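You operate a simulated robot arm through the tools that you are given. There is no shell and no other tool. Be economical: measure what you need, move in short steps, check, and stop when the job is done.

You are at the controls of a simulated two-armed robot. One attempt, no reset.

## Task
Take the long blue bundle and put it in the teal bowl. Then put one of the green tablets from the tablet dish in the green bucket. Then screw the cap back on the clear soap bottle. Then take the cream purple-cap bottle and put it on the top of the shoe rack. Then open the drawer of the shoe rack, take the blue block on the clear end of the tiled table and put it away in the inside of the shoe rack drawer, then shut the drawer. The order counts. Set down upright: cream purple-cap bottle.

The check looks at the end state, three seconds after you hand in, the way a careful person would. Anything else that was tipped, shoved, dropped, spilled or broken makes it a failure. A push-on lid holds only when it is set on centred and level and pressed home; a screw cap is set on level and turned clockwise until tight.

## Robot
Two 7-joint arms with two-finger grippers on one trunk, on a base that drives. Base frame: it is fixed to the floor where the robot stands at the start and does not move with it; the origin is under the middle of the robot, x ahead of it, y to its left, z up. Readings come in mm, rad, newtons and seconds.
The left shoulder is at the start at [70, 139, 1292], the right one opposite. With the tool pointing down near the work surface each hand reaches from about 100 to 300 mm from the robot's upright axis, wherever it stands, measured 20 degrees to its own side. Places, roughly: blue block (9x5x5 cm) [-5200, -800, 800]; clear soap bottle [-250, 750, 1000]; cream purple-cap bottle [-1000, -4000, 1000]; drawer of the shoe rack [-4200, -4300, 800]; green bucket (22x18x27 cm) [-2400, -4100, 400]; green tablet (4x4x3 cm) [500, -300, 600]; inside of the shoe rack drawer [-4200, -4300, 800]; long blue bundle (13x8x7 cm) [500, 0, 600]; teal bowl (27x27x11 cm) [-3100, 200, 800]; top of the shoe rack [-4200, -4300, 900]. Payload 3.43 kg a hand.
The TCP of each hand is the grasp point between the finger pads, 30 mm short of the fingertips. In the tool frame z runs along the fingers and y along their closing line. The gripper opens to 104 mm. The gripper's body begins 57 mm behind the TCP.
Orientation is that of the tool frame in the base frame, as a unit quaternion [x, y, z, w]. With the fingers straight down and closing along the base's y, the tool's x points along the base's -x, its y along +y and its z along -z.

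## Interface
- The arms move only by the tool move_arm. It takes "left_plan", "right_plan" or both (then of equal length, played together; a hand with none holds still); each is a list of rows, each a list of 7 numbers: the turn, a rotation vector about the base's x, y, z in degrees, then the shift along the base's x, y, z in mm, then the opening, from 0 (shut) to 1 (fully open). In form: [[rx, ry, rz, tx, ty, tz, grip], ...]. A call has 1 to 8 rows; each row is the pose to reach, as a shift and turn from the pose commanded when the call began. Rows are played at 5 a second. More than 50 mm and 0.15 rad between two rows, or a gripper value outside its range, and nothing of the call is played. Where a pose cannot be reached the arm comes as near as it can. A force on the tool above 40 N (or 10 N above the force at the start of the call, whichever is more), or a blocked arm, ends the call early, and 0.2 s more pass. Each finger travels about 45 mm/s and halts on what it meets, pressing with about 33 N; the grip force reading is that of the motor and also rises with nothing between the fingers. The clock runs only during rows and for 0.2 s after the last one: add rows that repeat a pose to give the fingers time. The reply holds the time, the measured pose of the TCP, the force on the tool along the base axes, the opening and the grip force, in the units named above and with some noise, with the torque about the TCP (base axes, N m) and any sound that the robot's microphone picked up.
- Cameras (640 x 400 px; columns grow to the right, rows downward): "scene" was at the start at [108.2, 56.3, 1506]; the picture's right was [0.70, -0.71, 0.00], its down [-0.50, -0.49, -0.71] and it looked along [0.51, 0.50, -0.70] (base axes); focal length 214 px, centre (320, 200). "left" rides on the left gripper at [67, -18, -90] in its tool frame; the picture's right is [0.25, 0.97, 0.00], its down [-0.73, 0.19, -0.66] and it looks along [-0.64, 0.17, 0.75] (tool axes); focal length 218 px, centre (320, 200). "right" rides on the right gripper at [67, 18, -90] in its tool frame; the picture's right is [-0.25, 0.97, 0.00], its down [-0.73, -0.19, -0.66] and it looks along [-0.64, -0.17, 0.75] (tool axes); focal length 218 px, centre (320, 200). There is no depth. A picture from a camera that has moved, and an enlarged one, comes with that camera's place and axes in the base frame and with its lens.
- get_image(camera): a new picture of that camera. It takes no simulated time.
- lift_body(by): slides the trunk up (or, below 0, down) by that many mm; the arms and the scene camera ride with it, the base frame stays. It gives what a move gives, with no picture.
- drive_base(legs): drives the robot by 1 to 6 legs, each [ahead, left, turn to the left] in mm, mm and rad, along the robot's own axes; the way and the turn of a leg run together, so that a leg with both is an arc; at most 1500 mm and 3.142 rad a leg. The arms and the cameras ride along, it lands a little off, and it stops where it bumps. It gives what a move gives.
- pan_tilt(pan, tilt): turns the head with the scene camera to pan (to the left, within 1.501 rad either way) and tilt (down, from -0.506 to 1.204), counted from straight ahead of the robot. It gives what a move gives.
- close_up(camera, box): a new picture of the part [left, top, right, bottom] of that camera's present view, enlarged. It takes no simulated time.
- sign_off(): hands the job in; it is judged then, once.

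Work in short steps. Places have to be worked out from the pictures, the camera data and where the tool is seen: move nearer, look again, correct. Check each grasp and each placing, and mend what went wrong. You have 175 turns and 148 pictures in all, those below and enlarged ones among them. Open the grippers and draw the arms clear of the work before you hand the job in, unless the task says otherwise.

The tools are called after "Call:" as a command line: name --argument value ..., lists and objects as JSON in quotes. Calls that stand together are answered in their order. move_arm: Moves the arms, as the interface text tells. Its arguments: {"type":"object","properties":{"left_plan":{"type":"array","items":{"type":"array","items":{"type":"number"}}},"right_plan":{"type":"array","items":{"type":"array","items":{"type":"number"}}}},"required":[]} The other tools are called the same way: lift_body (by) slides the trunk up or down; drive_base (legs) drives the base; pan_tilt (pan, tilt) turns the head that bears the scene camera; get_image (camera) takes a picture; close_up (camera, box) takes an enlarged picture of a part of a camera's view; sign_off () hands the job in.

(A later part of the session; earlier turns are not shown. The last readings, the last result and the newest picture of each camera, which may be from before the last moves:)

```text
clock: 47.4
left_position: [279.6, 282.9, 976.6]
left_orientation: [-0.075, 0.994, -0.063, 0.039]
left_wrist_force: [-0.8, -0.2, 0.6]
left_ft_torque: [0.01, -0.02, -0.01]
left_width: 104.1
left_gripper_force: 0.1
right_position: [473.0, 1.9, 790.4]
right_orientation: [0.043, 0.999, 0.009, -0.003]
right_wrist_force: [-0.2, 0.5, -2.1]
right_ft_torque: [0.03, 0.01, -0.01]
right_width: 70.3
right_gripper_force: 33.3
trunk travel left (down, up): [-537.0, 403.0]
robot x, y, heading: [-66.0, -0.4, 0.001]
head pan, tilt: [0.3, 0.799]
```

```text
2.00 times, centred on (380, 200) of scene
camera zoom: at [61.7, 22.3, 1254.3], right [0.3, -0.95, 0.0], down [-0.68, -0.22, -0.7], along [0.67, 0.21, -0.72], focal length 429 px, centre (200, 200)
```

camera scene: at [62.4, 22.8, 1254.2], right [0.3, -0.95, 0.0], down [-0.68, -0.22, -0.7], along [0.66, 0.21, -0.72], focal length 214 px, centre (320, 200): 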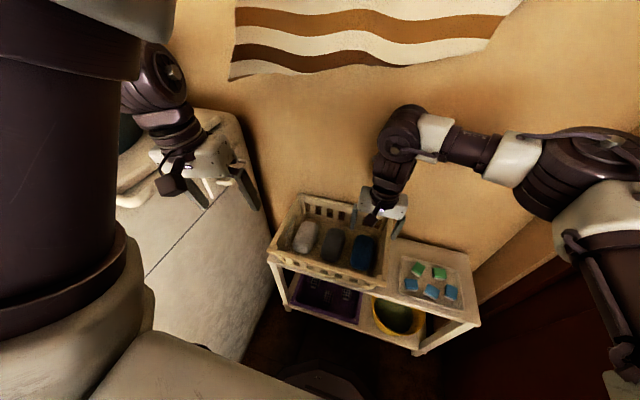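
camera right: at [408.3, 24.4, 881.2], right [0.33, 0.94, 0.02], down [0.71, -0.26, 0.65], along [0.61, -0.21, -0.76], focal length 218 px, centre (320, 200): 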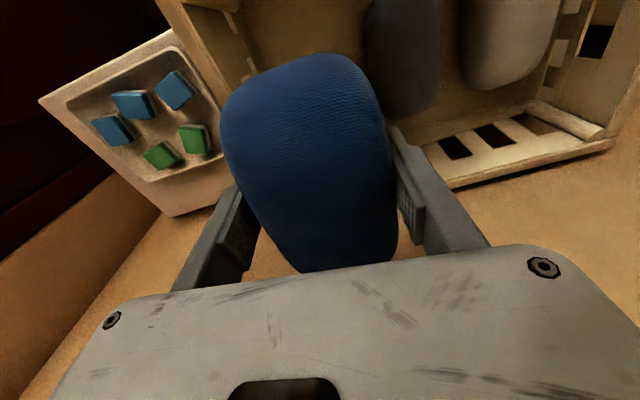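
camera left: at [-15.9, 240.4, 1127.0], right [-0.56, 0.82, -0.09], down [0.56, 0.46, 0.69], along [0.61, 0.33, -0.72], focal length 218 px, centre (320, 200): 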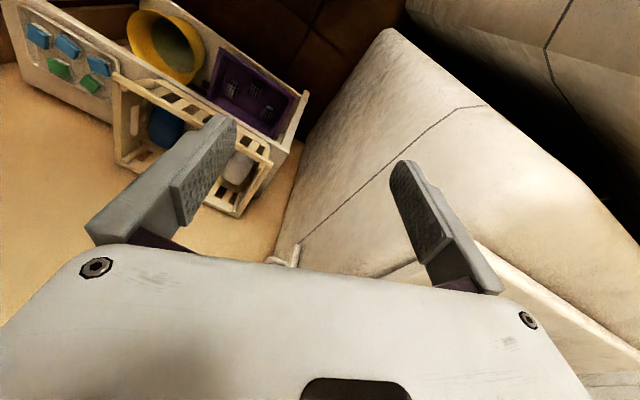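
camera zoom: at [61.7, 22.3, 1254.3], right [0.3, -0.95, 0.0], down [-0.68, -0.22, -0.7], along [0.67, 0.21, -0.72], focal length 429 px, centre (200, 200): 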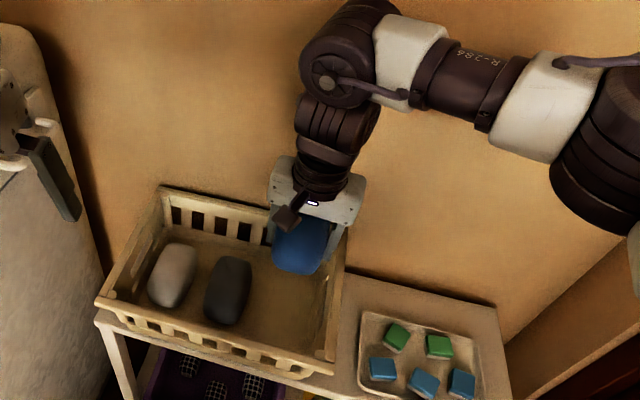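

The bundle is held. I raise the trunk, back up a bit, and look to both sides to plan the drive to the bowl.

Call:
lift_body --by 250

Call:
drive_base --legs '[[-180, 0, 0]]'

Call:
pan_tilt --pan -1.5 --tilt 0.5

Call:
get_image --camera "scene"

Call:
pan_tilt --pan 1.5 --tilt 0.5

Call:
get_image --camera "scene"

```text
clock: 48.8
left_position: [278.6, 280.9, 1113.9]
left_orientation: [-0.075, 0.994, -0.062, 0.04]
left_wrist_force: [-0.3, 0.3, 0.9]
left_ft_torque: [0.0, 0.0, 0.01]
left_width: 103.9
left_gripper_force: 0.1
right_position: [418.7, -4.2, 843.5]
right_orientation: [0.041, 0.995, -0.003, -0.092]
right_wrist_force: [0.4, 0.1, -1.0]
right_ft_torque: [0.03, 0.02, -0.02]
right_width: 70.5
right_gripper_force: 33.4
trunk travel left (down, up): [-671.0, 269.0]
robot x, y, heading: [-66.9, -2.4, 0.004]
head pan, tilt: [0.3, 0.799]
stopped: the arm was blocked; the commanded pose is now the measured one
```

```text
clock: 50.3
left_position: [99.9, 282.3, 1110.2]
left_orientation: [-0.075, 0.994, -0.062, 0.039]
left_wrist_force: [-0.2, 0.9, 0.2]
left_ft_torque: [0.0, 0.0, 0.01]
left_width: 104.0
left_gripper_force: 0.0
right_position: [241.7, -2.3, 842.4]
right_orientation: [0.04, 0.995, -0.004, -0.092]
right_wrist_force: [-0.6, -0.2, -1.9]
right_ft_torque: [0.01, 0.03, 0.01]
right_width: 70.4
right_gripper_force: 33.4
trunk travel left (down, up): [-671.0, 269.0]
robot x, y, heading: [-242.3, -2.1, 0.01]
head pan, tilt: [0.3, 0.799]
```

```text
clock: 52.1
left_position: [99.4, 280.9, 1110.6]
left_orientation: [-0.076, 0.994, -0.062, 0.038]
left_wrist_force: [1.0, 0.2, 0.5]
left_ft_torque: [-0.01, 0.01, 0.02]
left_width: 103.8
left_gripper_force: 0.1
right_position: [241.4, -4.1, 843.7]
right_orientation: [0.041, 0.995, -0.004, -0.091]
right_wrist_force: [0.0, -0.2, -1.5]
right_ft_torque: [-0.03, 0.0, -0.01]
right_width: 70.3
right_gripper_force: 33.2
trunk travel left (down, up): [-671.0, 269.0]
robot x, y, heading: [-245.5, -1.9, 0.005]
head pan, tilt: [-1.499, 0.499]
```

```text
120 pictures are left
camera scene: at [-188.4, -93.9, 1413.9], right [-1.0, -0.08, 0.0], down [-0.04, 0.48, -0.88], along [0.07, -0.88, -0.48], focal length 214 px, centre (320, 200)
```

scene: 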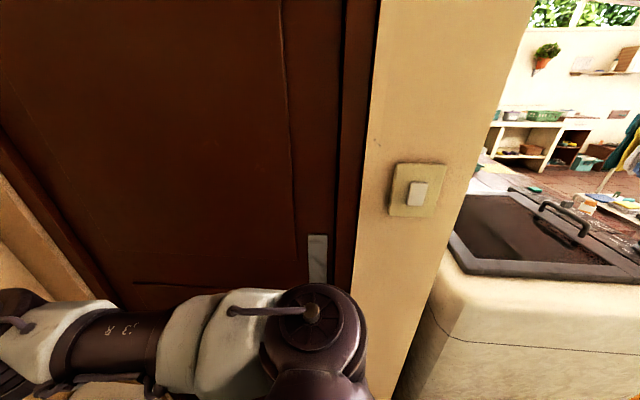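

```text
clock: 54.7
left_position: [99.9, 281.4, 1109.5]
left_orientation: [-0.075, 0.994, -0.062, 0.038]
left_wrist_force: [-0.6, 0.4, 0.3]
left_ft_torque: [0.0, 0.0, 0.0]
left_width: 103.9
left_gripper_force: 0.0
right_position: [242.2, -2.7, 842.6]
right_orientation: [0.042, 0.995, -0.003, -0.09]
right_wrist_force: [0.0, -0.2, -1.0]
right_ft_torque: [-0.01, 0.0, 0.0]
right_width: 70.2
right_gripper_force: 32.6
trunk travel left (down, up): [-671.0, 269.0]
robot x, y, heading: [-244.9, -1.1, 0.004]
head pan, tilt: [1.499, 0.499]
```

```text
119 pictures are left
camera scene: at [-189.2, 87.6, 1413.9], right [1.0, -0.07, 0.0], down [-0.03, -0.48, -0.88], along [0.06, 0.88, -0.48], focal length 214 px, centre (320, 200)
```

scene: 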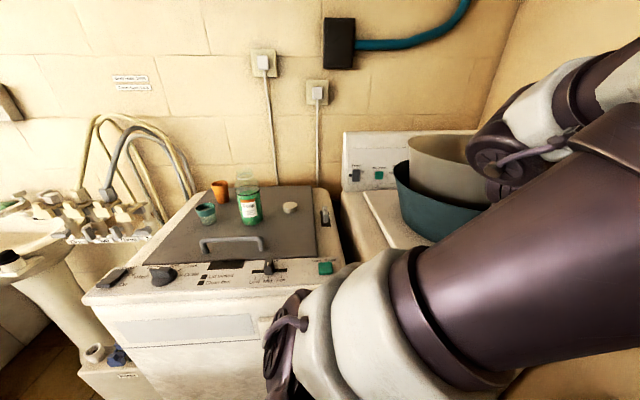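

The soap bottle and a loose white cap stand on the machine lid to the left. I raise the trunk the rest and back 500 mm out of the alcove.

Call:
lift_body --by 116

Call:
drive_base --legs '[[-500, 0, 0]]'

Call:
get_image --camera "scene"

Call:
pan_tilt --pan -1.5 --tilt 0.4

Call:
get_image --camera "scene"

```text
clock: 56.2
left_position: [99.6, 281.2, 1225.9]
left_orientation: [-0.076, 0.994, -0.062, 0.039]
left_wrist_force: [0.0, 0.1, 0.0]
left_ft_torque: [-0.01, 0.0, 0.0]
left_width: 103.9
left_gripper_force: 0.2
right_position: [241.2, -1.9, 959.1]
right_orientation: [0.041, 0.995, -0.003, -0.09]
right_wrist_force: [0.5, 0.4, -2.4]
right_ft_torque: [0.01, 0.01, 0.02]
right_width: 70.1
right_gripper_force: 32.7
trunk travel left (down, up): [-787.0, 153.0]
robot x, y, heading: [-246.7, -5.8, 0.008]
head pan, tilt: [1.499, 0.499]
```

```text
clock: 59.1
left_position: [-394.2, 278.7, 1226.5]
left_orientation: [-0.075, 0.994, -0.063, 0.038]
left_wrist_force: [-0.6, -0.4, -0.7]
left_ft_torque: [-0.02, 0.02, 0.0]
left_width: 104.2
left_gripper_force: 0.2
right_position: [-251.5, -6.0, 957.8]
right_orientation: [0.042, 0.995, -0.004, -0.091]
right_wrist_force: [-0.5, -0.3, -1.7]
right_ft_torque: [0.0, 0.05, -0.01]
right_width: 70.1
right_gripper_force: 32.6
trunk travel left (down, up): [-787.0, 153.0]
robot x, y, heading: [-738.6, -3.9, 0.002]
head pan, tilt: [1.499, 0.499]
```

```text
118 pictures are left
camera scene: at [-682.4, 84.8, 1529.8], right [1.0, -0.07, 0.0], down [-0.03, -0.48, -0.88], along [0.06, 0.88, -0.48], focal length 214 px, centre (320, 200)
```

scene: 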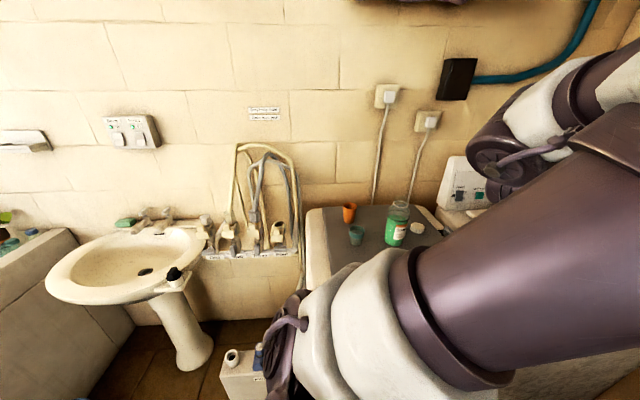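

```text
clock: 61.7
left_position: [-395.8, 279.0, 1225.4]
left_orientation: [-0.075, 0.994, -0.063, 0.038]
left_wrist_force: [0.2, -0.1, 0.0]
left_ft_torque: [-0.01, 0.01, -0.04]
left_width: 104.1
left_gripper_force: 0.0
right_position: [-253.7, -5.7, 959.8]
right_orientation: [0.041, 0.995, -0.003, -0.09]
right_wrist_force: [1.0, 0.9, -1.2]
right_ft_torque: [-0.01, 0.02, 0.03]
right_width: 70.3
right_gripper_force: 33.5
trunk travel left (down, up): [-787.0, 153.0]
robot x, y, heading: [-740.1, -5.2, 0.003]
head pan, tilt: [-1.499, 0.4]
```

```text
117 pictures are left
camera scene: at [-682.7, -98.3, 1539.0], right [-1.0, -0.08, 0.0], down [-0.03, 0.39, -0.92], along [0.07, -0.92, -0.39], focal length 214 px, centre (320, 200)
```

scene: 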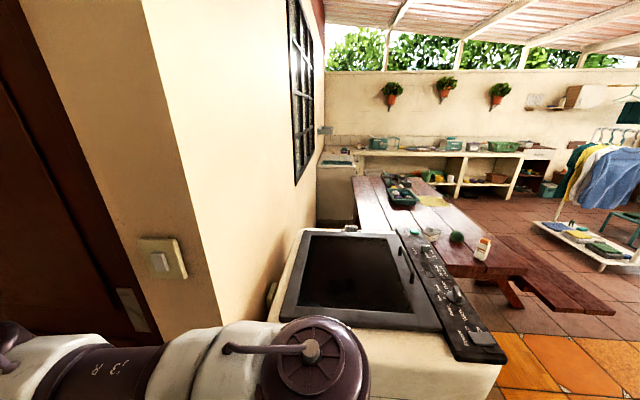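

The area behind opens into a terrace. I back up 700 mm past the right-hand washer, then turn right (clockwise) halfway to look.

Call:
drive_base --legs '[[-700, -50, 0], [0, 0, -1.57]]'

Call:
pan_tilt --pan -1.2 --tilt 0.35

Call:
get_image --camera "scene"

Call:
pan_tilt --pan 0 --tilt 0.35

Call:
get_image --camera "scene"

```text
clock: 67.6
left_position: [-993.7, -84.9, 1226.6]
left_orientation: [0.293, 0.953, -0.074, 0.013]
left_wrist_force: [0.1, -0.8, 0.8]
left_ft_torque: [0.03, 0.02, -0.01]
left_width: 103.7
left_gripper_force: 0.1
right_position: [-1078.8, -378.6, 960.5]
right_orientation: [0.391, 0.915, 0.043, -0.087]
right_wrist_force: [1.4, 2.5, -2.0]
right_ft_torque: [0.1, -0.03, 0.11]
right_width: 72.2
right_gripper_force: 33.1
trunk travel left (down, up): [-787.0, 153.0]
robot x, y, heading: [-1437.3, -58.9, -0.743]
head pan, tilt: [-1.499, 0.4]
stopped in leg 2: the force on the tool passed its limit at 60 N (the readings are from after the stop); the commanded pose is now the measured one
```

```text
clock: 68.4
left_position: [-993.4, -83.5, 1226.6]
left_orientation: [0.294, 0.953, -0.074, 0.013]
left_wrist_force: [0.2, 0.5, 0.1]
left_ft_torque: [-0.03, -0.03, -0.04]
left_width: 103.7
left_gripper_force: 0.1
right_position: [-1078.9, -377.7, 960.4]
right_orientation: [0.391, 0.915, 0.043, -0.086]
right_wrist_force: [-1.2, 3.1, -2.6]
right_ft_torque: [0.07, 0.02, 0.02]
right_width: 72.3
right_gripper_force: 32.3
trunk travel left (down, up): [-787.0, 153.0]
robot x, y, heading: [-1441.8, -59.0, -0.743]
head pan, tilt: [-1.201, 0.351]
```

```text
116 pictures are left
camera scene: at [-1436.8, -180.6, 1543.6], right [-0.93, 0.36, 0.0], down [0.13, 0.32, -0.94], along [-0.34, -0.87, -0.34], focal length 214 px, centre (320, 200)
```

scene: 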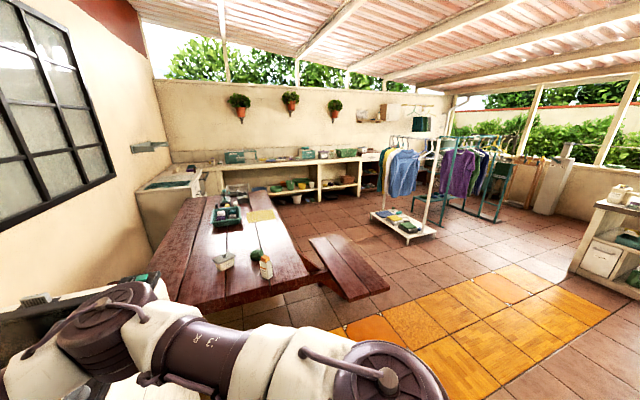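

```text
clock: 69.8
left_position: [-993.8, -84.7, 1225.8]
left_orientation: [0.293, 0.953, -0.075, 0.012]
left_wrist_force: [0.3, -0.3, 0.2]
left_ft_torque: [0.01, -0.01, 0.01]
left_width: 104.1
left_gripper_force: 0.0
right_position: [-1079.5, -377.7, 961.1]
right_orientation: [0.391, 0.916, 0.041, -0.085]
right_wrist_force: [-1.0, 4.2, -1.7]
right_ft_torque: [0.08, 0.02, 0.04]
right_width: 71.9
right_gripper_force: 33.2
trunk travel left (down, up): [-787.0, 153.0]
robot x, y, heading: [-1441.1, -56.8, -0.747]
head pan, tilt: [0.0, 0.351]
```

```text
115 pictures are left
camera scene: at [-1334.1, -156.8, 1543.6], right [-0.68, -0.74, 0.0], down [-0.25, 0.23, -0.94], along [0.69, -0.64, -0.34], focal length 214 px, centre (320, 200)
```

scene: 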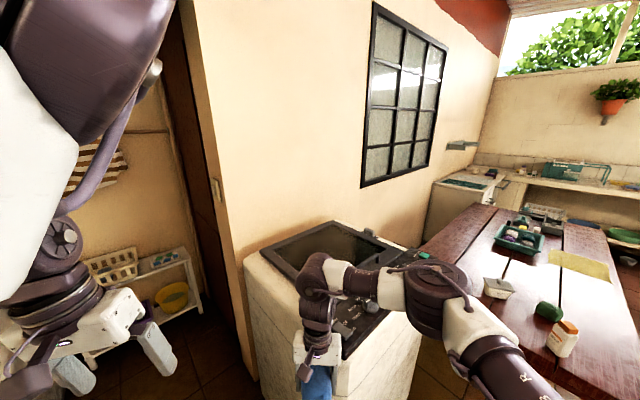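

The bundle bumped the washer but is still gripped. I turn back, lift the trunk, move away to -x, then resume turning.

Call:
drive_base --legs '[[0, 0, 0.2], [-429, -257, 0]]'

Call:
lift_body --by 100

Call:
drive_base --legs '[[0, 0, -1.3]]'

Call:
pan_tilt --pan -0.9 --tilt 0.35

Call:
get_image --camera "scene"

Call:
get_image --camera "right"

```text
clock: 72.5
left_position: [-1225.8, 10.9, 1232.0]
left_orientation: [0.191, 0.979, -0.072, 0.025]
left_wrist_force: [-0.4, -0.3, 0.8]
left_ft_torque: [-0.02, -0.07, 0.01]
left_width: 103.7
left_gripper_force: 0.0
right_position: [-1245.3, -294.4, 964.8]
right_orientation: [0.292, 0.952, 0.035, -0.086]
right_wrist_force: [-0.9, -0.6, -0.8]
right_ft_torque: [0.03, -0.11, -0.01]
right_width: 71.9
right_gripper_force: 32.6
trunk travel left (down, up): [-787.0, 153.0]
robot x, y, heading: [-1658.4, -54.7, -0.528]
head pan, tilt: [0.0, 0.351]
stopped in leg 2: the robot was blocked; the commanded pose is now the measured one
```

```text
clock: 73.8
left_position: [-1217.6, 11.2, 1327.1]
left_orientation: [0.19, 0.979, -0.072, 0.022]
left_wrist_force: [-0.4, -0.1, 0.3]
left_ft_torque: [0.03, -0.03, 0.0]
left_width: 103.9
left_gripper_force: 0.1
right_position: [-1237.7, -293.2, 1059.8]
right_orientation: [0.293, 0.951, 0.033, -0.089]
right_wrist_force: [-0.2, -0.7, -1.3]
right_ft_torque: [0.02, 0.01, 0.01]
right_width: 71.9
right_gripper_force: 32.9
trunk travel left (down, up): [-887.0, 53.0]
robot x, y, heading: [-1657.5, -56.8, -0.528]
head pan, tilt: [0.0, 0.351]
```

```text
clock: 77.4
left_position: [-1470.9, -463.8, 1326.4]
left_orientation: [0.742, 0.667, -0.07, -0.027]
left_wrist_force: [-0.1, -0.8, 0.0]
left_ft_torque: [-0.04, 0.0, 0.0]
left_width: 104.1
left_gripper_force: 0.0
right_position: [-1770.5, -526.1, 1060.1]
right_orientation: [0.807, 0.583, 0.08, -0.051]
right_wrist_force: [-0.3, 0.3, -1.5]
right_ft_torque: [0.03, -0.04, -0.01]
right_width: 71.8
right_gripper_force: 32.5
trunk travel left (down, up): [-887.0, 53.0]
robot x, y, heading: [-1658.7, -56.4, -1.816]
head pan, tilt: [0.0, 0.351]
```

```text
clock: 78.6
left_position: [-1470.3, -463.7, 1327.3]
left_orientation: [0.741, 0.667, -0.07, -0.027]
left_wrist_force: [0.7, 0.9, -1.1]
left_ft_torque: [-0.02, 0.02, 0.01]
left_width: 103.9
left_gripper_force: 0.2
right_position: [-1768.6, -526.1, 1061.0]
right_orientation: [0.806, 0.584, 0.08, -0.052]
right_wrist_force: [-0.3, 0.3, -1.9]
right_ft_torque: [0.04, -0.02, -0.01]
right_width: 71.7
right_gripper_force: 32.7
trunk travel left (down, up): [-887.0, 53.0]
robot x, y, heading: [-1653.5, -54.5, -1.821]
head pan, tilt: [-0.901, 0.351]
```

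```text
114 pictures are left
camera scene: at [-1755.1, -145.4, 1643.5], right [-0.41, 0.91, 0.0], down [0.31, 0.14, -0.94], along [-0.86, -0.38, -0.34], focal length 214 px, centre (320, 200)
```

scene: 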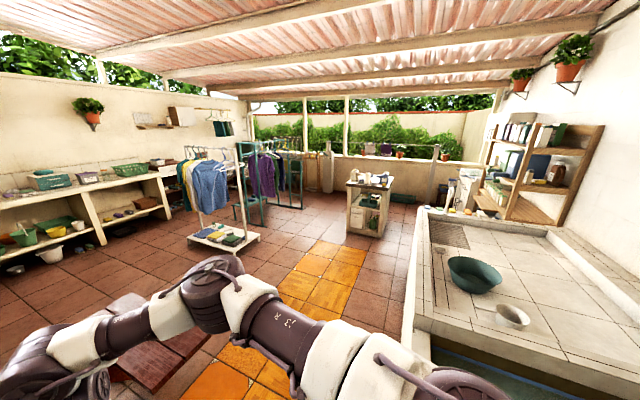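

```text
113 pictures are left
camera right: at [-1738.8, -484.7, 1161.5], right [0.84, -0.54, -0.04], down [-0.45, -0.74, 0.5], along [-0.3, -0.41, -0.86], focal length 218 px, centre (320, 200)
```

right: 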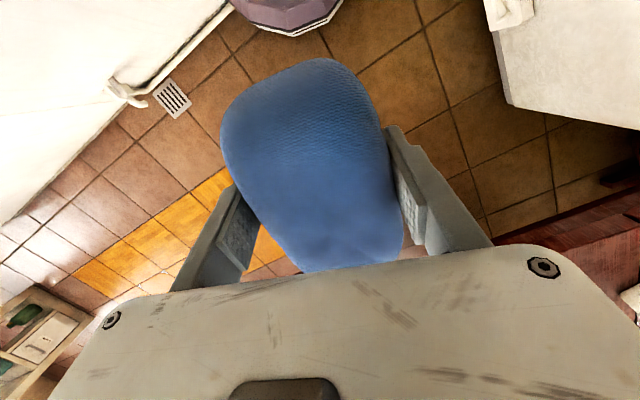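

The teal bowl is on the stone slab, near [-3000, 240, 820]; the slab's front face is at about y = -30. I drive to about [-3050, -450] and turn to face the slab (+y).

Call:
drive_base --legs '[[388, 98, 0], [340, -1340, 0], [0, 0, -1.45], [0, 0, -1.44]]'

Call:
pan_tilt --pan 0 --tilt 0.75

Call:
get_image --camera "scene"

```text
clock: 94.6
left_position: [-3337.0, -109.9, 1325.7]
left_orientation: [0.762, -0.643, 0.017, -0.072]
left_wrist_force: [-0.4, 1.0, 0.7]
left_ft_torque: [0.01, -0.05, -0.01]
left_width: 104.1
left_gripper_force: 0.1
right_position: [-3066.8, 31.5, 1060.1]
right_orientation: [-0.688, 0.72, -0.062, -0.073]
right_wrist_force: [0.1, 0.1, -1.9]
right_ft_torque: [-0.04, 0.02, 0.01]
right_width: 70.8
right_gripper_force: 33.7
trunk travel left (down, up): [-887.0, 53.0]
robot x, y, heading: [-3048.6, -451.2, 1.598]
head pan, tilt: [-0.901, 0.351]
```

```text
clock: 95.8
left_position: [-3335.1, -109.0, 1327.5]
left_orientation: [0.761, -0.644, 0.018, -0.073]
left_wrist_force: [0.7, -0.4, 0.0]
left_ft_torque: [0.0, -0.02, -0.02]
left_width: 103.8
left_gripper_force: 0.0
right_position: [-3064.8, 33.0, 1059.8]
right_orientation: [-0.687, 0.72, -0.062, -0.072]
right_wrist_force: [0.1, -0.3, -1.3]
right_ft_torque: [-0.05, -0.02, 0.0]
right_width: 70.8
right_gripper_force: 33.3
trunk travel left (down, up): [-887.0, 53.0]
robot x, y, heading: [-3042.0, -448.4, 1.593]
head pan, tilt: [0.0, 0.75]
```

```text
112 pictures are left
camera scene: at [-3049.4, -317.0, 1607.9], right [1.0, 0.02, 0.0], down [0.01, -0.68, -0.73], along [-0.02, 0.73, -0.68], focal length 214 px, centre (320, 200)
```

scene: 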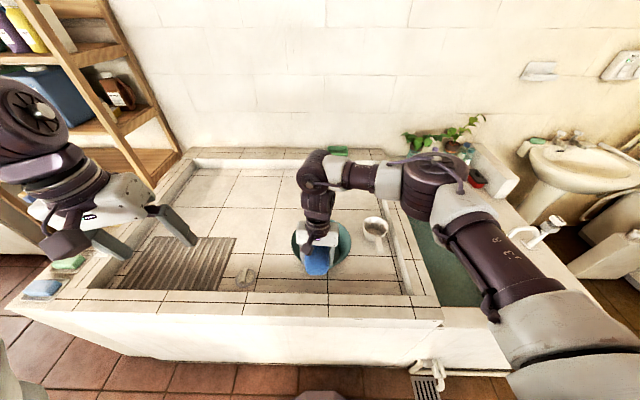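

Bowl estimated at [-3063, 250], rim z≈800, slab near z≈690. I drive ahead 140 mm and lower the trunk 150 mm, then look.

Call:
drive_base --legs '[[140, 0, 0]]'

Call:
lift_body --by -130

Call:
move_arm --right_plan '[[0, 0, 0, 0, 18, 0, 0.4], [0, 0, 0, 0, 36, 0, 0.4], [0, 0, 0, 0, 54, 0, 0.4], [0, 0, 0, 0, 72, 0, 0.4]]'

Call:
get_image --camera "right"

Call:
get_image --camera "scene"

```text
clock: 97.2
left_position: [-3338.5, 17.7, 1324.8]
left_orientation: [0.761, -0.644, 0.018, -0.072]
left_wrist_force: [-0.6, 0.7, -0.6]
left_ft_torque: [-0.04, -0.01, 0.02]
left_width: 104.0
left_gripper_force: 0.1
right_position: [-3066.6, 157.6, 1059.0]
right_orientation: [-0.687, 0.72, -0.063, -0.074]
right_wrist_force: [-0.6, 0.6, -1.0]
right_ft_torque: [-0.08, 0.0, -0.01]
right_width: 70.9
right_gripper_force: 33.4
trunk travel left (down, up): [-887.0, 53.0]
robot x, y, heading: [-3049.7, -327.6, 1.59]
head pan, tilt: [0.0, 0.75]
stopped in leg 1: the robot was blocked; the commanded pose is now the measured one
```

```text
clock: 98.8
left_position: [-3337.3, 10.6, 1196.9]
left_orientation: [0.762, -0.644, 0.016, -0.073]
left_wrist_force: [1.0, -0.4, -0.2]
left_ft_torque: [-0.02, 0.05, 0.01]
left_width: 103.9
left_gripper_force: 0.0
right_position: [-3068.0, 152.3, 931.3]
right_orientation: [-0.688, 0.719, -0.062, -0.073]
right_wrist_force: [0.8, 0.2, -1.8]
right_ft_torque: [-0.03, 0.01, -0.01]
right_width: 70.5
right_gripper_force: 33.1
trunk travel left (down, up): [-757.0, 183.0]
robot x, y, heading: [-3048.4, -327.6, 1.593]
head pan, tilt: [0.0, 0.75]
```

```text
clock: 99.8
left_position: [-3339.1, 12.7, 1196.1]
left_orientation: [0.762, -0.643, 0.018, -0.074]
left_wrist_force: [0.3, -0.2, 0.0]
left_ft_torque: [0.01, -0.01, 0.01]
left_width: 104.1
left_gripper_force: 0.1
right_position: [-3068.3, 226.0, 930.3]
right_orientation: [-0.687, 0.72, -0.062, -0.072]
right_wrist_force: [0.1, 0.3, -1.3]
right_ft_torque: [0.0, -0.04, 0.04]
right_width: 70.3
right_gripper_force: 33.2
trunk travel left (down, up): [-757.0, 183.0]
robot x, y, heading: [-3048.4, -330.3, 1.595]
head pan, tilt: [0.0, 0.75]
```

```text
111 pictures are left
camera right: at [-3086.7, 177.6, 1031.4], right [-0.96, 0.29, -0.04], down [0.23, 0.83, 0.51], along [0.18, 0.47, -0.86], focal length 218 px, centre (320, 200)
```

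right: 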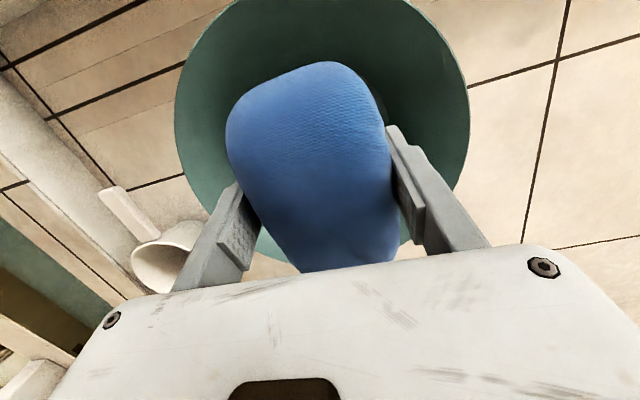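

```text
110 pictures are left
camera scene: at [-3053.2, -196.0, 1477.8], right [1.0, 0.02, 0.0], down [0.02, -0.68, -0.73], along [-0.01, 0.73, -0.68], focal length 214 px, centre (320, 200)
```

scene: 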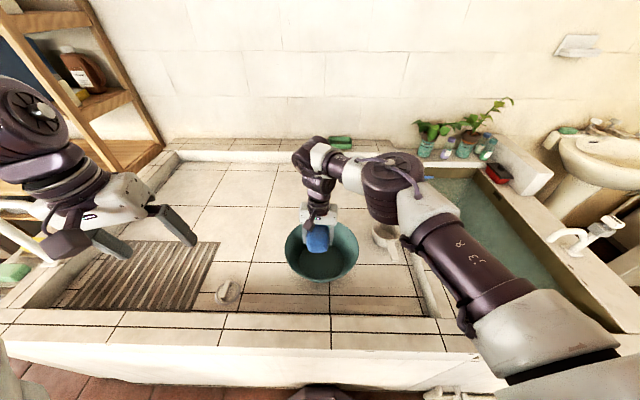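

The bowl centre is about [-3068, 257], rim z≈825. I move 30 mm further, lower into the bowl to z≈800 and check before opening.

Call:
move_arm --right_plan '[[0, 0, 0, 0, 15, 0, 0.4], [0, 0, 0, 0, 30, -20, 0.4], [0, 0, 0, 0, 30, -45, 0.4], [0, 0, 0, 0, 30, -70, 0.4], [0, 0, 0, 0, 30, -95, 0.4], [0, 0, 0, 0, 30, -115, 0.4], [0, 0, 0, 0, 30, -130, 0.4]]'

Call:
get_image --camera "right"

Call:
close_up --camera "scene" --box '[240, 160, 400, 300]'

```text
clock: 101.3
left_position: [-3339.8, 11.3, 1196.8]
left_orientation: [0.762, -0.643, 0.017, -0.074]
left_wrist_force: [-0.7, 0.5, -0.2]
left_ft_torque: [0.02, -0.04, -0.04]
left_width: 103.6
left_gripper_force: 0.1
right_position: [-3072.7, 236.0, 824.3]
right_orientation: [-0.688, 0.719, -0.061, -0.072]
right_wrist_force: [0.4, -0.2, -1.5]
right_ft_torque: [-0.06, 0.02, 0.01]
right_width: 70.4
right_gripper_force: 32.8
right hand out of reach, approached as far as the arm can: row 4, 5, 6, 7
trunk travel left (down, up): [-757.0, 183.0]
robot x, y, heading: [-3049.9, -330.1, 1.592]
head pan, tilt: [0.0, 0.75]
```

```text
109 pictures are left
camera right: at [-3092.2, 187.6, 925.0], right [-0.96, 0.29, -0.04], down [0.23, 0.83, 0.51], along [0.18, 0.47, -0.86], focal length 218 px, centre (320, 200)
```

right: 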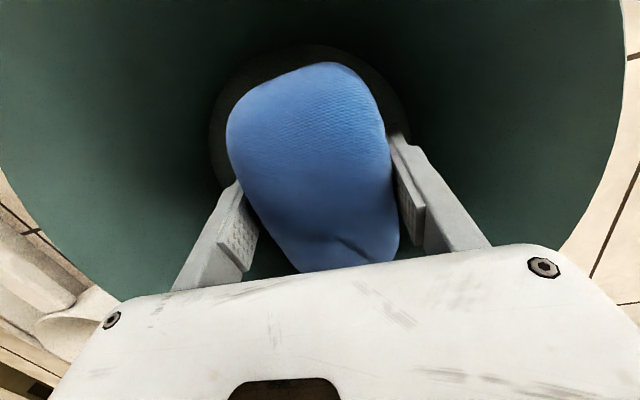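

```text
2.86 times, centred on (320, 230) of scene
camera zoom: at [-3052.4, -196.6, 1477.9], right [1.0, 0.02, 0.0], down [0.01, -0.68, -0.73], along [-0.02, 0.73, -0.68], focal length 613 px, centre (320, 114)
```

zoom: 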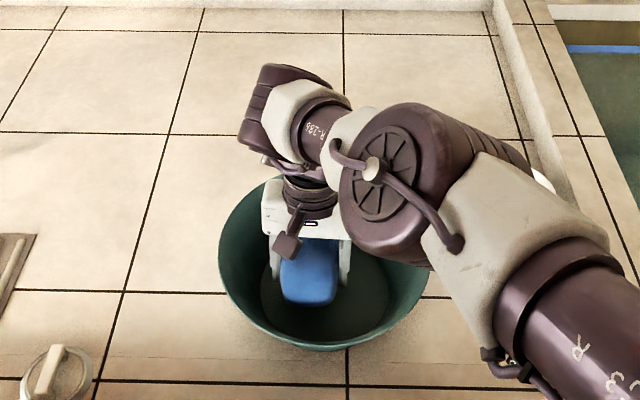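

The bundle is inside the bowl's opening. The arm is at its reach limit, so I lower the trunk 40 mm further.

Call:
lift_body --by -40

Call:
get_image --camera "right"

```text
clock: 102.2
left_position: [-3338.7, 9.8, 1157.8]
left_orientation: [0.762, -0.644, 0.015, -0.074]
left_wrist_force: [0.2, 0.3, -0.8]
left_ft_torque: [-0.04, -0.02, -0.04]
left_width: 103.8
left_gripper_force: 0.0
right_position: [-3074.6, 235.4, 786.5]
right_orientation: [-0.689, 0.719, -0.06, -0.071]
right_wrist_force: [-1.5, -4.1, 19.2]
right_ft_torque: [1.01, 0.52, 0.13]
right_width: 70.7
right_gripper_force: 32.8
trunk travel left (down, up): [-717.0, 223.0]
robot x, y, heading: [-3047.4, -329.6, 1.593]
head pan, tilt: [0.0, 0.75]
```

```text
107 pictures are left
camera right: at [-3092.7, 186.4, 887.3], right [-0.96, 0.29, -0.04], down [0.23, 0.83, 0.51], along [0.18, 0.48, -0.86], focal length 218 px, centre (320, 200)
```

right: 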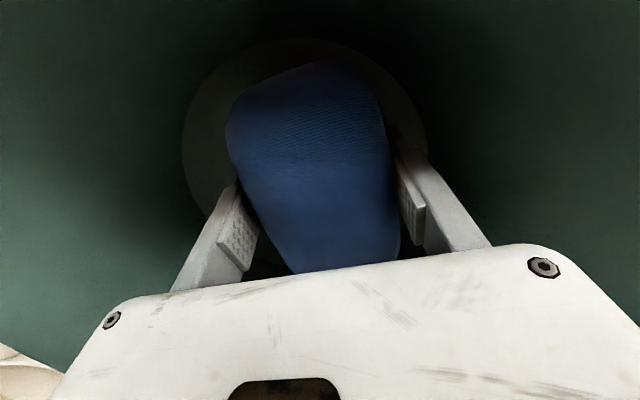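

Contact with the bowl (19 N up): the bundle rests on the bottom. I open the gripper and raise.

Call:
move_arm --right_plan '[[0, 0, 0, 0, 0, 2, 0.6], [0, 0, 0, 0, 0, 4, 0.8], [0, 0, 0, 0, 0, 4, 0.95], [0, 0, 0, 0, 0, 4, 0.95]]'

Call:
lift_body --by 180

Call:
get_image --camera "right"

```text
clock: 103.2
left_position: [-3338.9, 11.2, 1155.4]
left_orientation: [0.761, -0.644, 0.017, -0.074]
left_wrist_force: [-0.6, -0.1, 0.6]
left_ft_torque: [0.03, 0.0, 0.0]
left_width: 104.0
left_gripper_force: 0.1
right_position: [-3073.3, 236.1, 788.8]
right_orientation: [-0.688, 0.72, -0.062, -0.073]
right_wrist_force: [-0.3, 0.2, 0.2]
right_ft_torque: [0.03, 0.0, -0.01]
right_width: 98.4
right_gripper_force: 0.0
trunk travel left (down, up): [-717.0, 223.0]
robot x, y, heading: [-3049.4, -330.5, 1.593]
head pan, tilt: [0.0, 0.75]
```

```text
clock: 105.2
left_position: [-3339.6, 11.4, 1336.3]
left_orientation: [0.761, -0.644, 0.017, -0.073]
left_wrist_force: [-0.1, 0.6, 0.3]
left_ft_torque: [-0.03, 0.01, 0.0]
left_width: 103.8
left_gripper_force: 0.0
right_position: [-3073.2, 234.4, 969.4]
right_orientation: [-0.689, 0.719, -0.062, -0.072]
right_wrist_force: [-0.1, 0.1, 0.2]
right_ft_torque: [-0.01, -0.01, 0.0]
right_width: 98.8
right_gripper_force: 0.0
trunk travel left (down, up): [-897.0, 43.0]
robot x, y, heading: [-3047.9, -328.7, 1.59]
head pan, tilt: [0.0, 0.75]
```

```text
106 pictures are left
camera right: at [-3092.1, 187.2, 1069.1], right [-0.96, 0.29, -0.04], down [0.23, 0.83, 0.51], along [0.18, 0.47, -0.86], focal length 218 px, centre (320, 200)
```

right: 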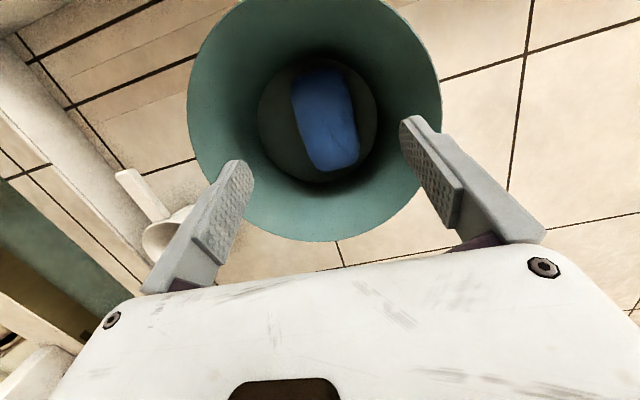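

The blue bundle lies in the teal bowl. I drive back toward the tablet shelf: back off, along +x, turn to heading 0, and into the corridor entrance.

Call:
drive_base --legs '[[-200, 0, 0], [-20, -1000, 0], [0, 0, -1.59], [420, 0, 0]]'

Call:
pan_tilt --pan -0.3 --tilt 0.6

Call:
get_image --camera "scene"

```text
clock: 117.3
left_position: [-1345.5, -228.6, 1336.1]
left_orientation: [-0.081, 0.994, -0.065, 0.04]
left_wrist_force: [0.8, 0.2, -1.1]
left_ft_torque: [-0.02, 0.1, -0.02]
left_width: 103.9
left_gripper_force: 0.1
right_position: [-1132.2, -491.0, 965.7]
right_orientation: [0.019, 0.994, 0.011, -0.11]
right_wrist_force: [-13.0, 0.6, 12.2]
right_ft_torque: [0.57, -0.29, 0.76]
right_width: 96.2
right_gripper_force: 0.2
trunk travel left (down, up): [-897.0, 43.0]
robot x, y, heading: [-1691.9, -519.9, 0.019]
head pan, tilt: [0.0, 0.75]
stopped in leg 4: the force on the tool passed its limit at 75 N (the readings are from after the stop); the commanded pose is now the measured one
```

```text
clock: 118.1
left_position: [-1348.7, -231.1, 1336.4]
left_orientation: [-0.08, 0.994, -0.064, 0.04]
left_wrist_force: [-0.1, -0.5, -0.6]
left_ft_torque: [0.05, -0.03, -0.01]
left_width: 104.2
left_gripper_force: 0.1
right_position: [-1133.6, -494.3, 967.3]
right_orientation: [0.021, 0.994, 0.01, -0.107]
right_wrist_force: [-0.2, 0.6, 0.2]
right_ft_torque: [-0.01, 0.03, 0.01]
right_width: 98.7
right_gripper_force: 0.1
trunk travel left (down, up): [-897.0, 43.0]
robot x, y, heading: [-1689.2, -517.1, 0.012]
head pan, tilt: [-0.3, 0.6]
```

```text
105 pictures are left
camera scene: at [-1556.2, -543.1, 1630.8], right [-0.28, -0.96, 0.0], down [-0.54, 0.16, -0.83], along [0.79, -0.23, -0.56], focal length 214 px, centre (320, 200)
```

scene: 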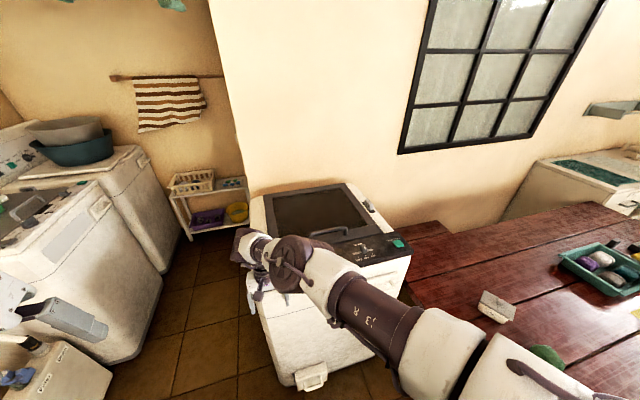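

The right fingers bumped the washer front. I back off slightly, draw the right hand in and up, then go left into the corridor line.

Call:
drive_base --legs '[[-40, 0, 0]]'

Call:
move_arm --right_plan '[[0, 0, 0, -20, 0, 15, 1], [0, 0, 0, -40, 0, 30, 1], [0, 0, 0, -60, 0, 45, 1], [0, 0, 0, -80, 0, 60, 1], [0, 0, 0, -100, 0, 75, 1], [0, 0, 0, -120, 0, 90, 1]]'

Call:
drive_base --legs '[[90, 250, 0], [0, 240, 0], [900, 0, 0]]'

Call:
get_image --camera "scene"

```text
clock: 118.9
left_position: [-1377.4, -229.8, 1333.1]
left_orientation: [-0.08, 0.994, -0.065, 0.036]
left_wrist_force: [0.0, 0.8, 0.7]
left_ft_torque: [0.0, 0.06, 0.01]
left_width: 104.2
left_gripper_force: 0.0
right_position: [-1166.2, -495.2, 962.3]
right_orientation: [0.02, 0.994, 0.01, -0.11]
right_wrist_force: [0.8, 0.4, -0.2]
right_ft_torque: [-0.04, 0.08, 0.0]
right_width: 98.9
right_gripper_force: 0.1
trunk travel left (down, up): [-897.0, 43.0]
robot x, y, heading: [-1728.8, -515.8, 0.019]
head pan, tilt: [-0.3, 0.6]
```

```text
clock: 120.3
left_position: [-1388.4, -229.7, 1336.7]
left_orientation: [-0.08, 0.994, -0.063, 0.04]
left_wrist_force: [0.1, 0.5, -0.8]
left_ft_torque: [0.0, 0.01, 0.0]
left_width: 104.2
left_gripper_force: 0.0
right_position: [-1288.9, -496.0, 1055.9]
right_orientation: [0.02, 0.994, 0.01, -0.107]
right_wrist_force: [-0.1, -0.9, 0.7]
right_ft_torque: [-0.02, 0.0, -0.01]
right_width: 104.0
right_gripper_force: 0.0
right hand out of reach, approached as far as the arm can: row 6
trunk travel left (down, up): [-897.0, 43.0]
robot x, y, heading: [-1726.7, -516.2, 0.015]
head pan, tilt: [-0.3, 0.6]
```

```text
clock: 128.0
left_position: [-404.4, 272.4, 1336.4]
left_orientation: [-0.078, 0.994, -0.064, 0.04]
left_wrist_force: [-0.5, 0.3, 0.3]
left_ft_torque: [0.03, 0.01, 0.02]
left_width: 104.0
left_gripper_force: 0.0
right_position: [-305.4, 8.1, 1056.6]
right_orientation: [0.021, 0.994, 0.011, -0.106]
right_wrist_force: [-0.3, -0.3, 0.5]
right_ft_torque: [0.01, 0.01, -0.02]
right_width: 104.0
right_gripper_force: 0.0
trunk travel left (down, up): [-897.0, 43.0]
robot x, y, heading: [-747.2, -14.7, 0.011]
head pan, tilt: [-0.3, 0.6]
```

```text
104 pictures are left
camera scene: at [-612.8, -39.7, 1630.9], right [-0.28, -0.96, 0.0], down [-0.54, 0.16, -0.83], along [0.79, -0.24, -0.56], focal length 214 px, centre (320, 200)
```

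scene: 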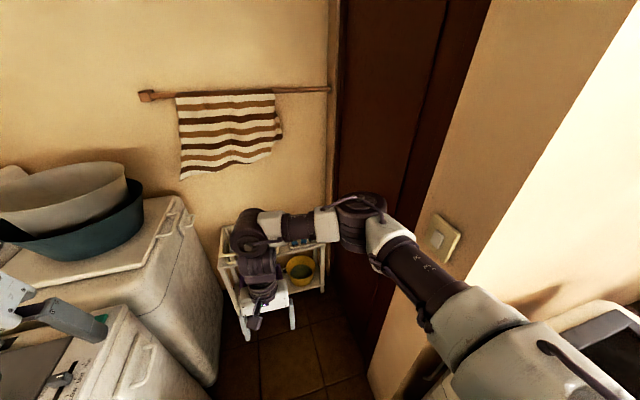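

In the corridor at y≈-15. I drive to the shelf and lower the trunk partway, then set the right hand over the tablets with the tool made vertical again.

Call:
drive_base --legs '[[670, 5, -0.01]]'

Call:
lift_body --by -260

Call:
move_arm --right_plan '[[0, -4, 0, 5, -30, 0, 1], [0, -8, 1, 10, -60, 0, 1], [0, -12, 2, 20, -90, 0, 1], [0, -12, 2, 30, -120, 0, 1], [0, -12, 2, 35, -150, 0, 1], [0, -12, 2, 40, -180, 0, 1], [0, -12, 2, 40, -205, 0, 1]]'

Call:
get_image --camera "right"

Call:
get_image --camera "scene"

```text
clock: 131.7
left_position: [267.8, 277.0, 1336.6]
left_orientation: [-0.072, 0.995, -0.064, 0.04]
left_wrist_force: [-0.3, 0.5, 0.3]
left_ft_torque: [0.02, 0.05, -0.03]
left_width: 104.1
left_gripper_force: 0.1
right_position: [361.1, 9.6, 1057.1]
right_orientation: [0.028, 0.994, 0.012, -0.107]
right_wrist_force: [-0.8, 0.3, -0.6]
right_ft_torque: [0.0, 0.02, -0.01]
right_width: 104.2
right_gripper_force: 0.0
trunk travel left (down, up): [-897.0, 43.0]
robot x, y, heading: [-75.1, -4.0, 0.002]
head pan, tilt: [-0.3, 0.6]
```

```text
clock: 134.3
left_position: [268.7, 276.1, 1076.3]
left_orientation: [-0.072, 0.995, -0.064, 0.04]
left_wrist_force: [-0.1, -0.3, -0.2]
left_ft_torque: [0.0, 0.01, 0.0]
left_width: 104.2
left_gripper_force: 0.1
right_position: [364.1, 9.9, 795.0]
right_orientation: [0.028, 0.994, 0.011, -0.107]
right_wrist_force: [-0.3, 0.7, -0.3]
right_ft_torque: [-0.03, -0.03, 0.0]
right_width: 104.1
right_gripper_force: 0.1
trunk travel left (down, up): [-637.0, 303.0]
robot x, y, heading: [-81.4, -2.6, -0.002]
head pan, tilt: [-0.3, 0.6]
```

```text
clock: 135.9
left_position: [269.4, 275.2, 1077.6]
left_orientation: [-0.074, 0.994, -0.064, 0.04]
left_wrist_force: [0.7, 0.2, -0.2]
left_ft_torque: [0.02, -0.01, -0.02]
left_width: 103.9
left_gripper_force: 0.2
right_position: [403.9, -195.6, 795.4]
right_orientation: [0.009, 1.0, 0.013, -0.002]
right_wrist_force: [0.6, 0.7, -0.6]
right_ft_torque: [0.0, -0.01, 0.01]
right_width: 104.1
right_gripper_force: 0.0
right hand out of reach, approached as far as the arm can: row 1, 2
trunk travel left (down, up): [-637.0, 303.0]
robot x, y, heading: [-76.8, -2.1, -0.002]
head pan, tilt: [-0.3, 0.6]
```

```text
103 pictures are left
camera right: at [336.9, -178.4, 886.1], right [0.27, 0.96, 0.02], down [0.73, -0.22, 0.65], along [0.63, -0.16, -0.76], focal length 218 px, centre (320, 200)
```

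right: 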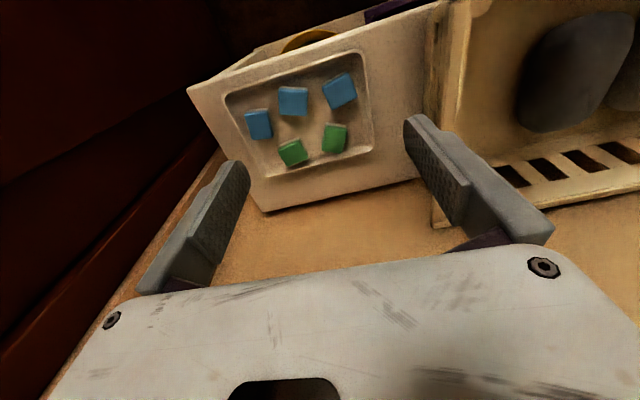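

```text
102 pictures are left
camera scene: at [56.4, -34.1, 1370.8], right [-0.3, -0.95, 0.0], down [-0.54, 0.17, -0.82], along [0.79, -0.24, -0.57], focal length 214 px, centre (320, 200)
```

scene: 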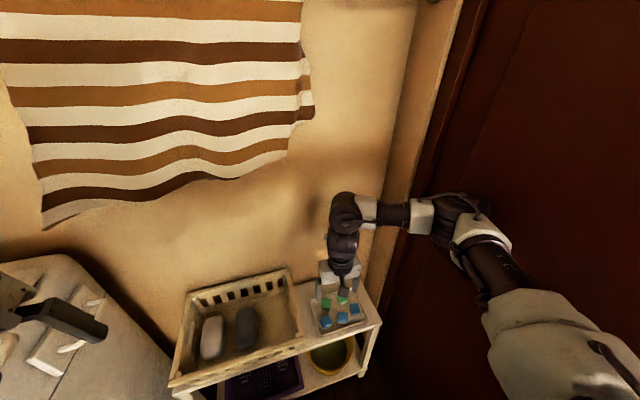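

Green tablet A triangulates to about [484, -190, 575], B to [488, -259]. I move over A with the gripper narrowed to 58 mm and descend to z≈640 for a check.

Call:
move_arm --right_plan '[[0, 0, 0, 25, 2, 0, 0.85], [0, 0, 0, 50, 4, -10, 0.7], [0, 0, 0, 75, 6, -30, 0.56], [0, 0, 0, 79, 6, -65, 0.56], [0, 0, 0, 79, 6, -100, 0.56], [0, 0, 0, 79, 6, -130, 0.56], [0, 0, 0, 79, 6, -155, 0.56]]'

Call:
get_image --camera "right"

Call:
close_up --camera "scene" --box '[270, 240, 400, 340]'

```text
clock: 137.5
left_position: [270.1, 275.9, 1076.1]
left_orientation: [-0.072, 0.995, -0.064, 0.039]
left_wrist_force: [0.1, -0.9, -0.5]
left_ft_torque: [0.0, -0.03, -0.01]
left_width: 103.9
left_gripper_force: 0.0
right_position: [482.1, -188.2, 641.3]
right_orientation: [0.009, 1.0, 0.012, -0.004]
right_wrist_force: [0.4, -0.7, 0.0]
right_ft_torque: [0.04, 0.0, 0.01]
right_width: 58.2
right_gripper_force: 0.1
trunk travel left (down, up): [-637.0, 303.0]
robot x, y, heading: [-76.9, -7.5, -0.005]
head pan, tilt: [-0.3, 0.6]
```

```text
101 pictures are left
camera right: at [415.6, -171.6, 731.1], right [0.27, 0.96, 0.02], down [0.73, -0.22, 0.65], along [0.63, -0.16, -0.76], focal length 218 px, centre (320, 200)
```

right: 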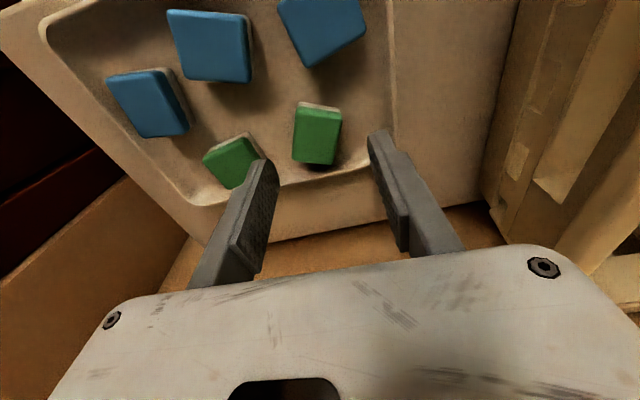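

```text
4.00 times, centred on (335, 290) of scene
camera zoom: at [57.0, -33.2, 1370.8], right [-0.3, -0.95, 0.0], down [-0.54, 0.17, -0.82], along [0.79, -0.24, -0.57], focal length 858 px, centre (260, -160)
```

zoom: 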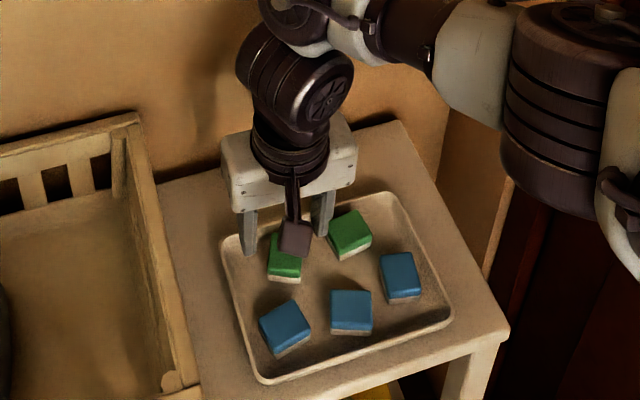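

The fingers straddle tablet A with clearance on both sides. I descend to z≈593 and close.

Call:
move_arm --right_plan '[[0, 0, 0, 0, 0, -20, 0.56], [0, 0, 0, 0, 0, -36, 0.56], [0, 0, 0, 0, 0, -47, 0.56], [0, 0, 0, 0, 0, -47, 0.3], [0, 0, 0, 0, 0, -47, 0.3], [0, 0, 0, 0, 0, -47, 0.25]]'

Call:
get_image --camera "right"

```text
clock: 138.9
left_position: [268.9, 276.0, 1077.3]
left_orientation: [-0.073, 0.995, -0.064, 0.039]
left_wrist_force: [-0.5, 0.4, -0.2]
left_ft_torque: [-0.02, 0.01, 0.0]
left_width: 104.3
left_gripper_force: 0.0
right_position: [482.8, -186.8, 593.0]
right_orientation: [0.009, 1.0, 0.012, -0.003]
right_wrist_force: [0.1, -0.4, 0.9]
right_ft_torque: [-0.04, -0.01, -0.01]
right_width: 30.7
right_gripper_force: 30.0
trunk travel left (down, up): [-637.0, 303.0]
robot x, y, heading: [-75.6, -6.9, -0.011]
head pan, tilt: [-0.3, 0.6]
```

```text
99 pictures are left
camera right: at [415.3, -171.4, 683.2], right [0.27, 0.96, 0.02], down [0.73, -0.22, 0.65], along [0.63, -0.16, -0.76], focal length 218 px, centre (320, 200)
```

right: 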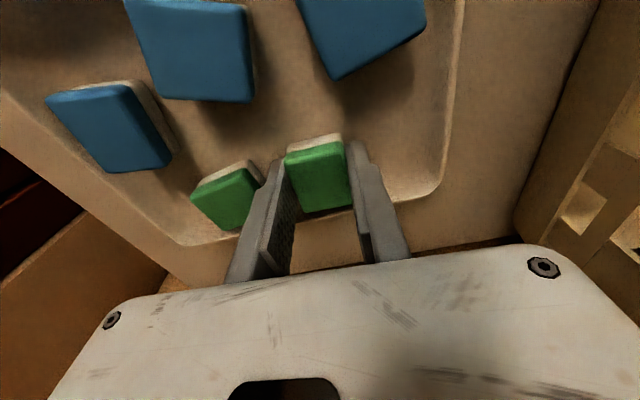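

Width 30.7 mm with rising force, tablet between the pads. I tighten and lift.

Call:
move_arm --right_plan '[[0, 0, 0, 0, 0, 0, 0.15], [0, 0, 0, 0, 0, 0, 0.15], [0, 0, 0, 0, 0, 25, 0.15], [0, 0, 0, 0, 0, 65, 0.15], [0, 0, 0, -10, 0, 105, 0.15], [0, 0, 0, -20, 0, 145, 0.15]]'

Call:
get_image --camera "right"

```text
clock: 140.3
left_position: [268.6, 276.0, 1076.1]
left_orientation: [-0.072, 0.995, -0.064, 0.041]
left_wrist_force: [-0.1, -0.4, -0.7]
left_ft_torque: [-0.01, -0.02, -0.03]
left_width: 104.0
left_gripper_force: 0.1
right_position: [460.6, -189.9, 738.5]
right_orientation: [0.008, 1.0, 0.011, -0.003]
right_wrist_force: [0.4, -0.7, 0.4]
right_ft_torque: [0.01, 0.0, 0.0]
right_width: 30.4
right_gripper_force: 32.7
trunk travel left (down, up): [-637.0, 303.0]
robot x, y, heading: [-77.8, -4.7, 0.002]
head pan, tilt: [-0.3, 0.6]
```

```text
98 pictures are left
camera right: at [394.4, -172.8, 829.7], right [0.27, 0.96, 0.02], down [0.73, -0.22, 0.65], along [0.63, -0.16, -0.76], focal length 218 px, centre (320, 200)
```

right: 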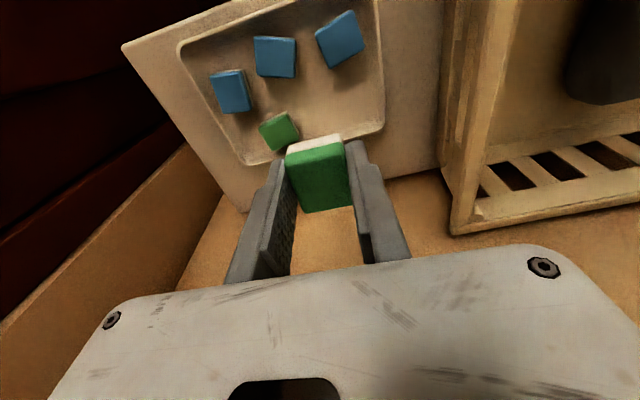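

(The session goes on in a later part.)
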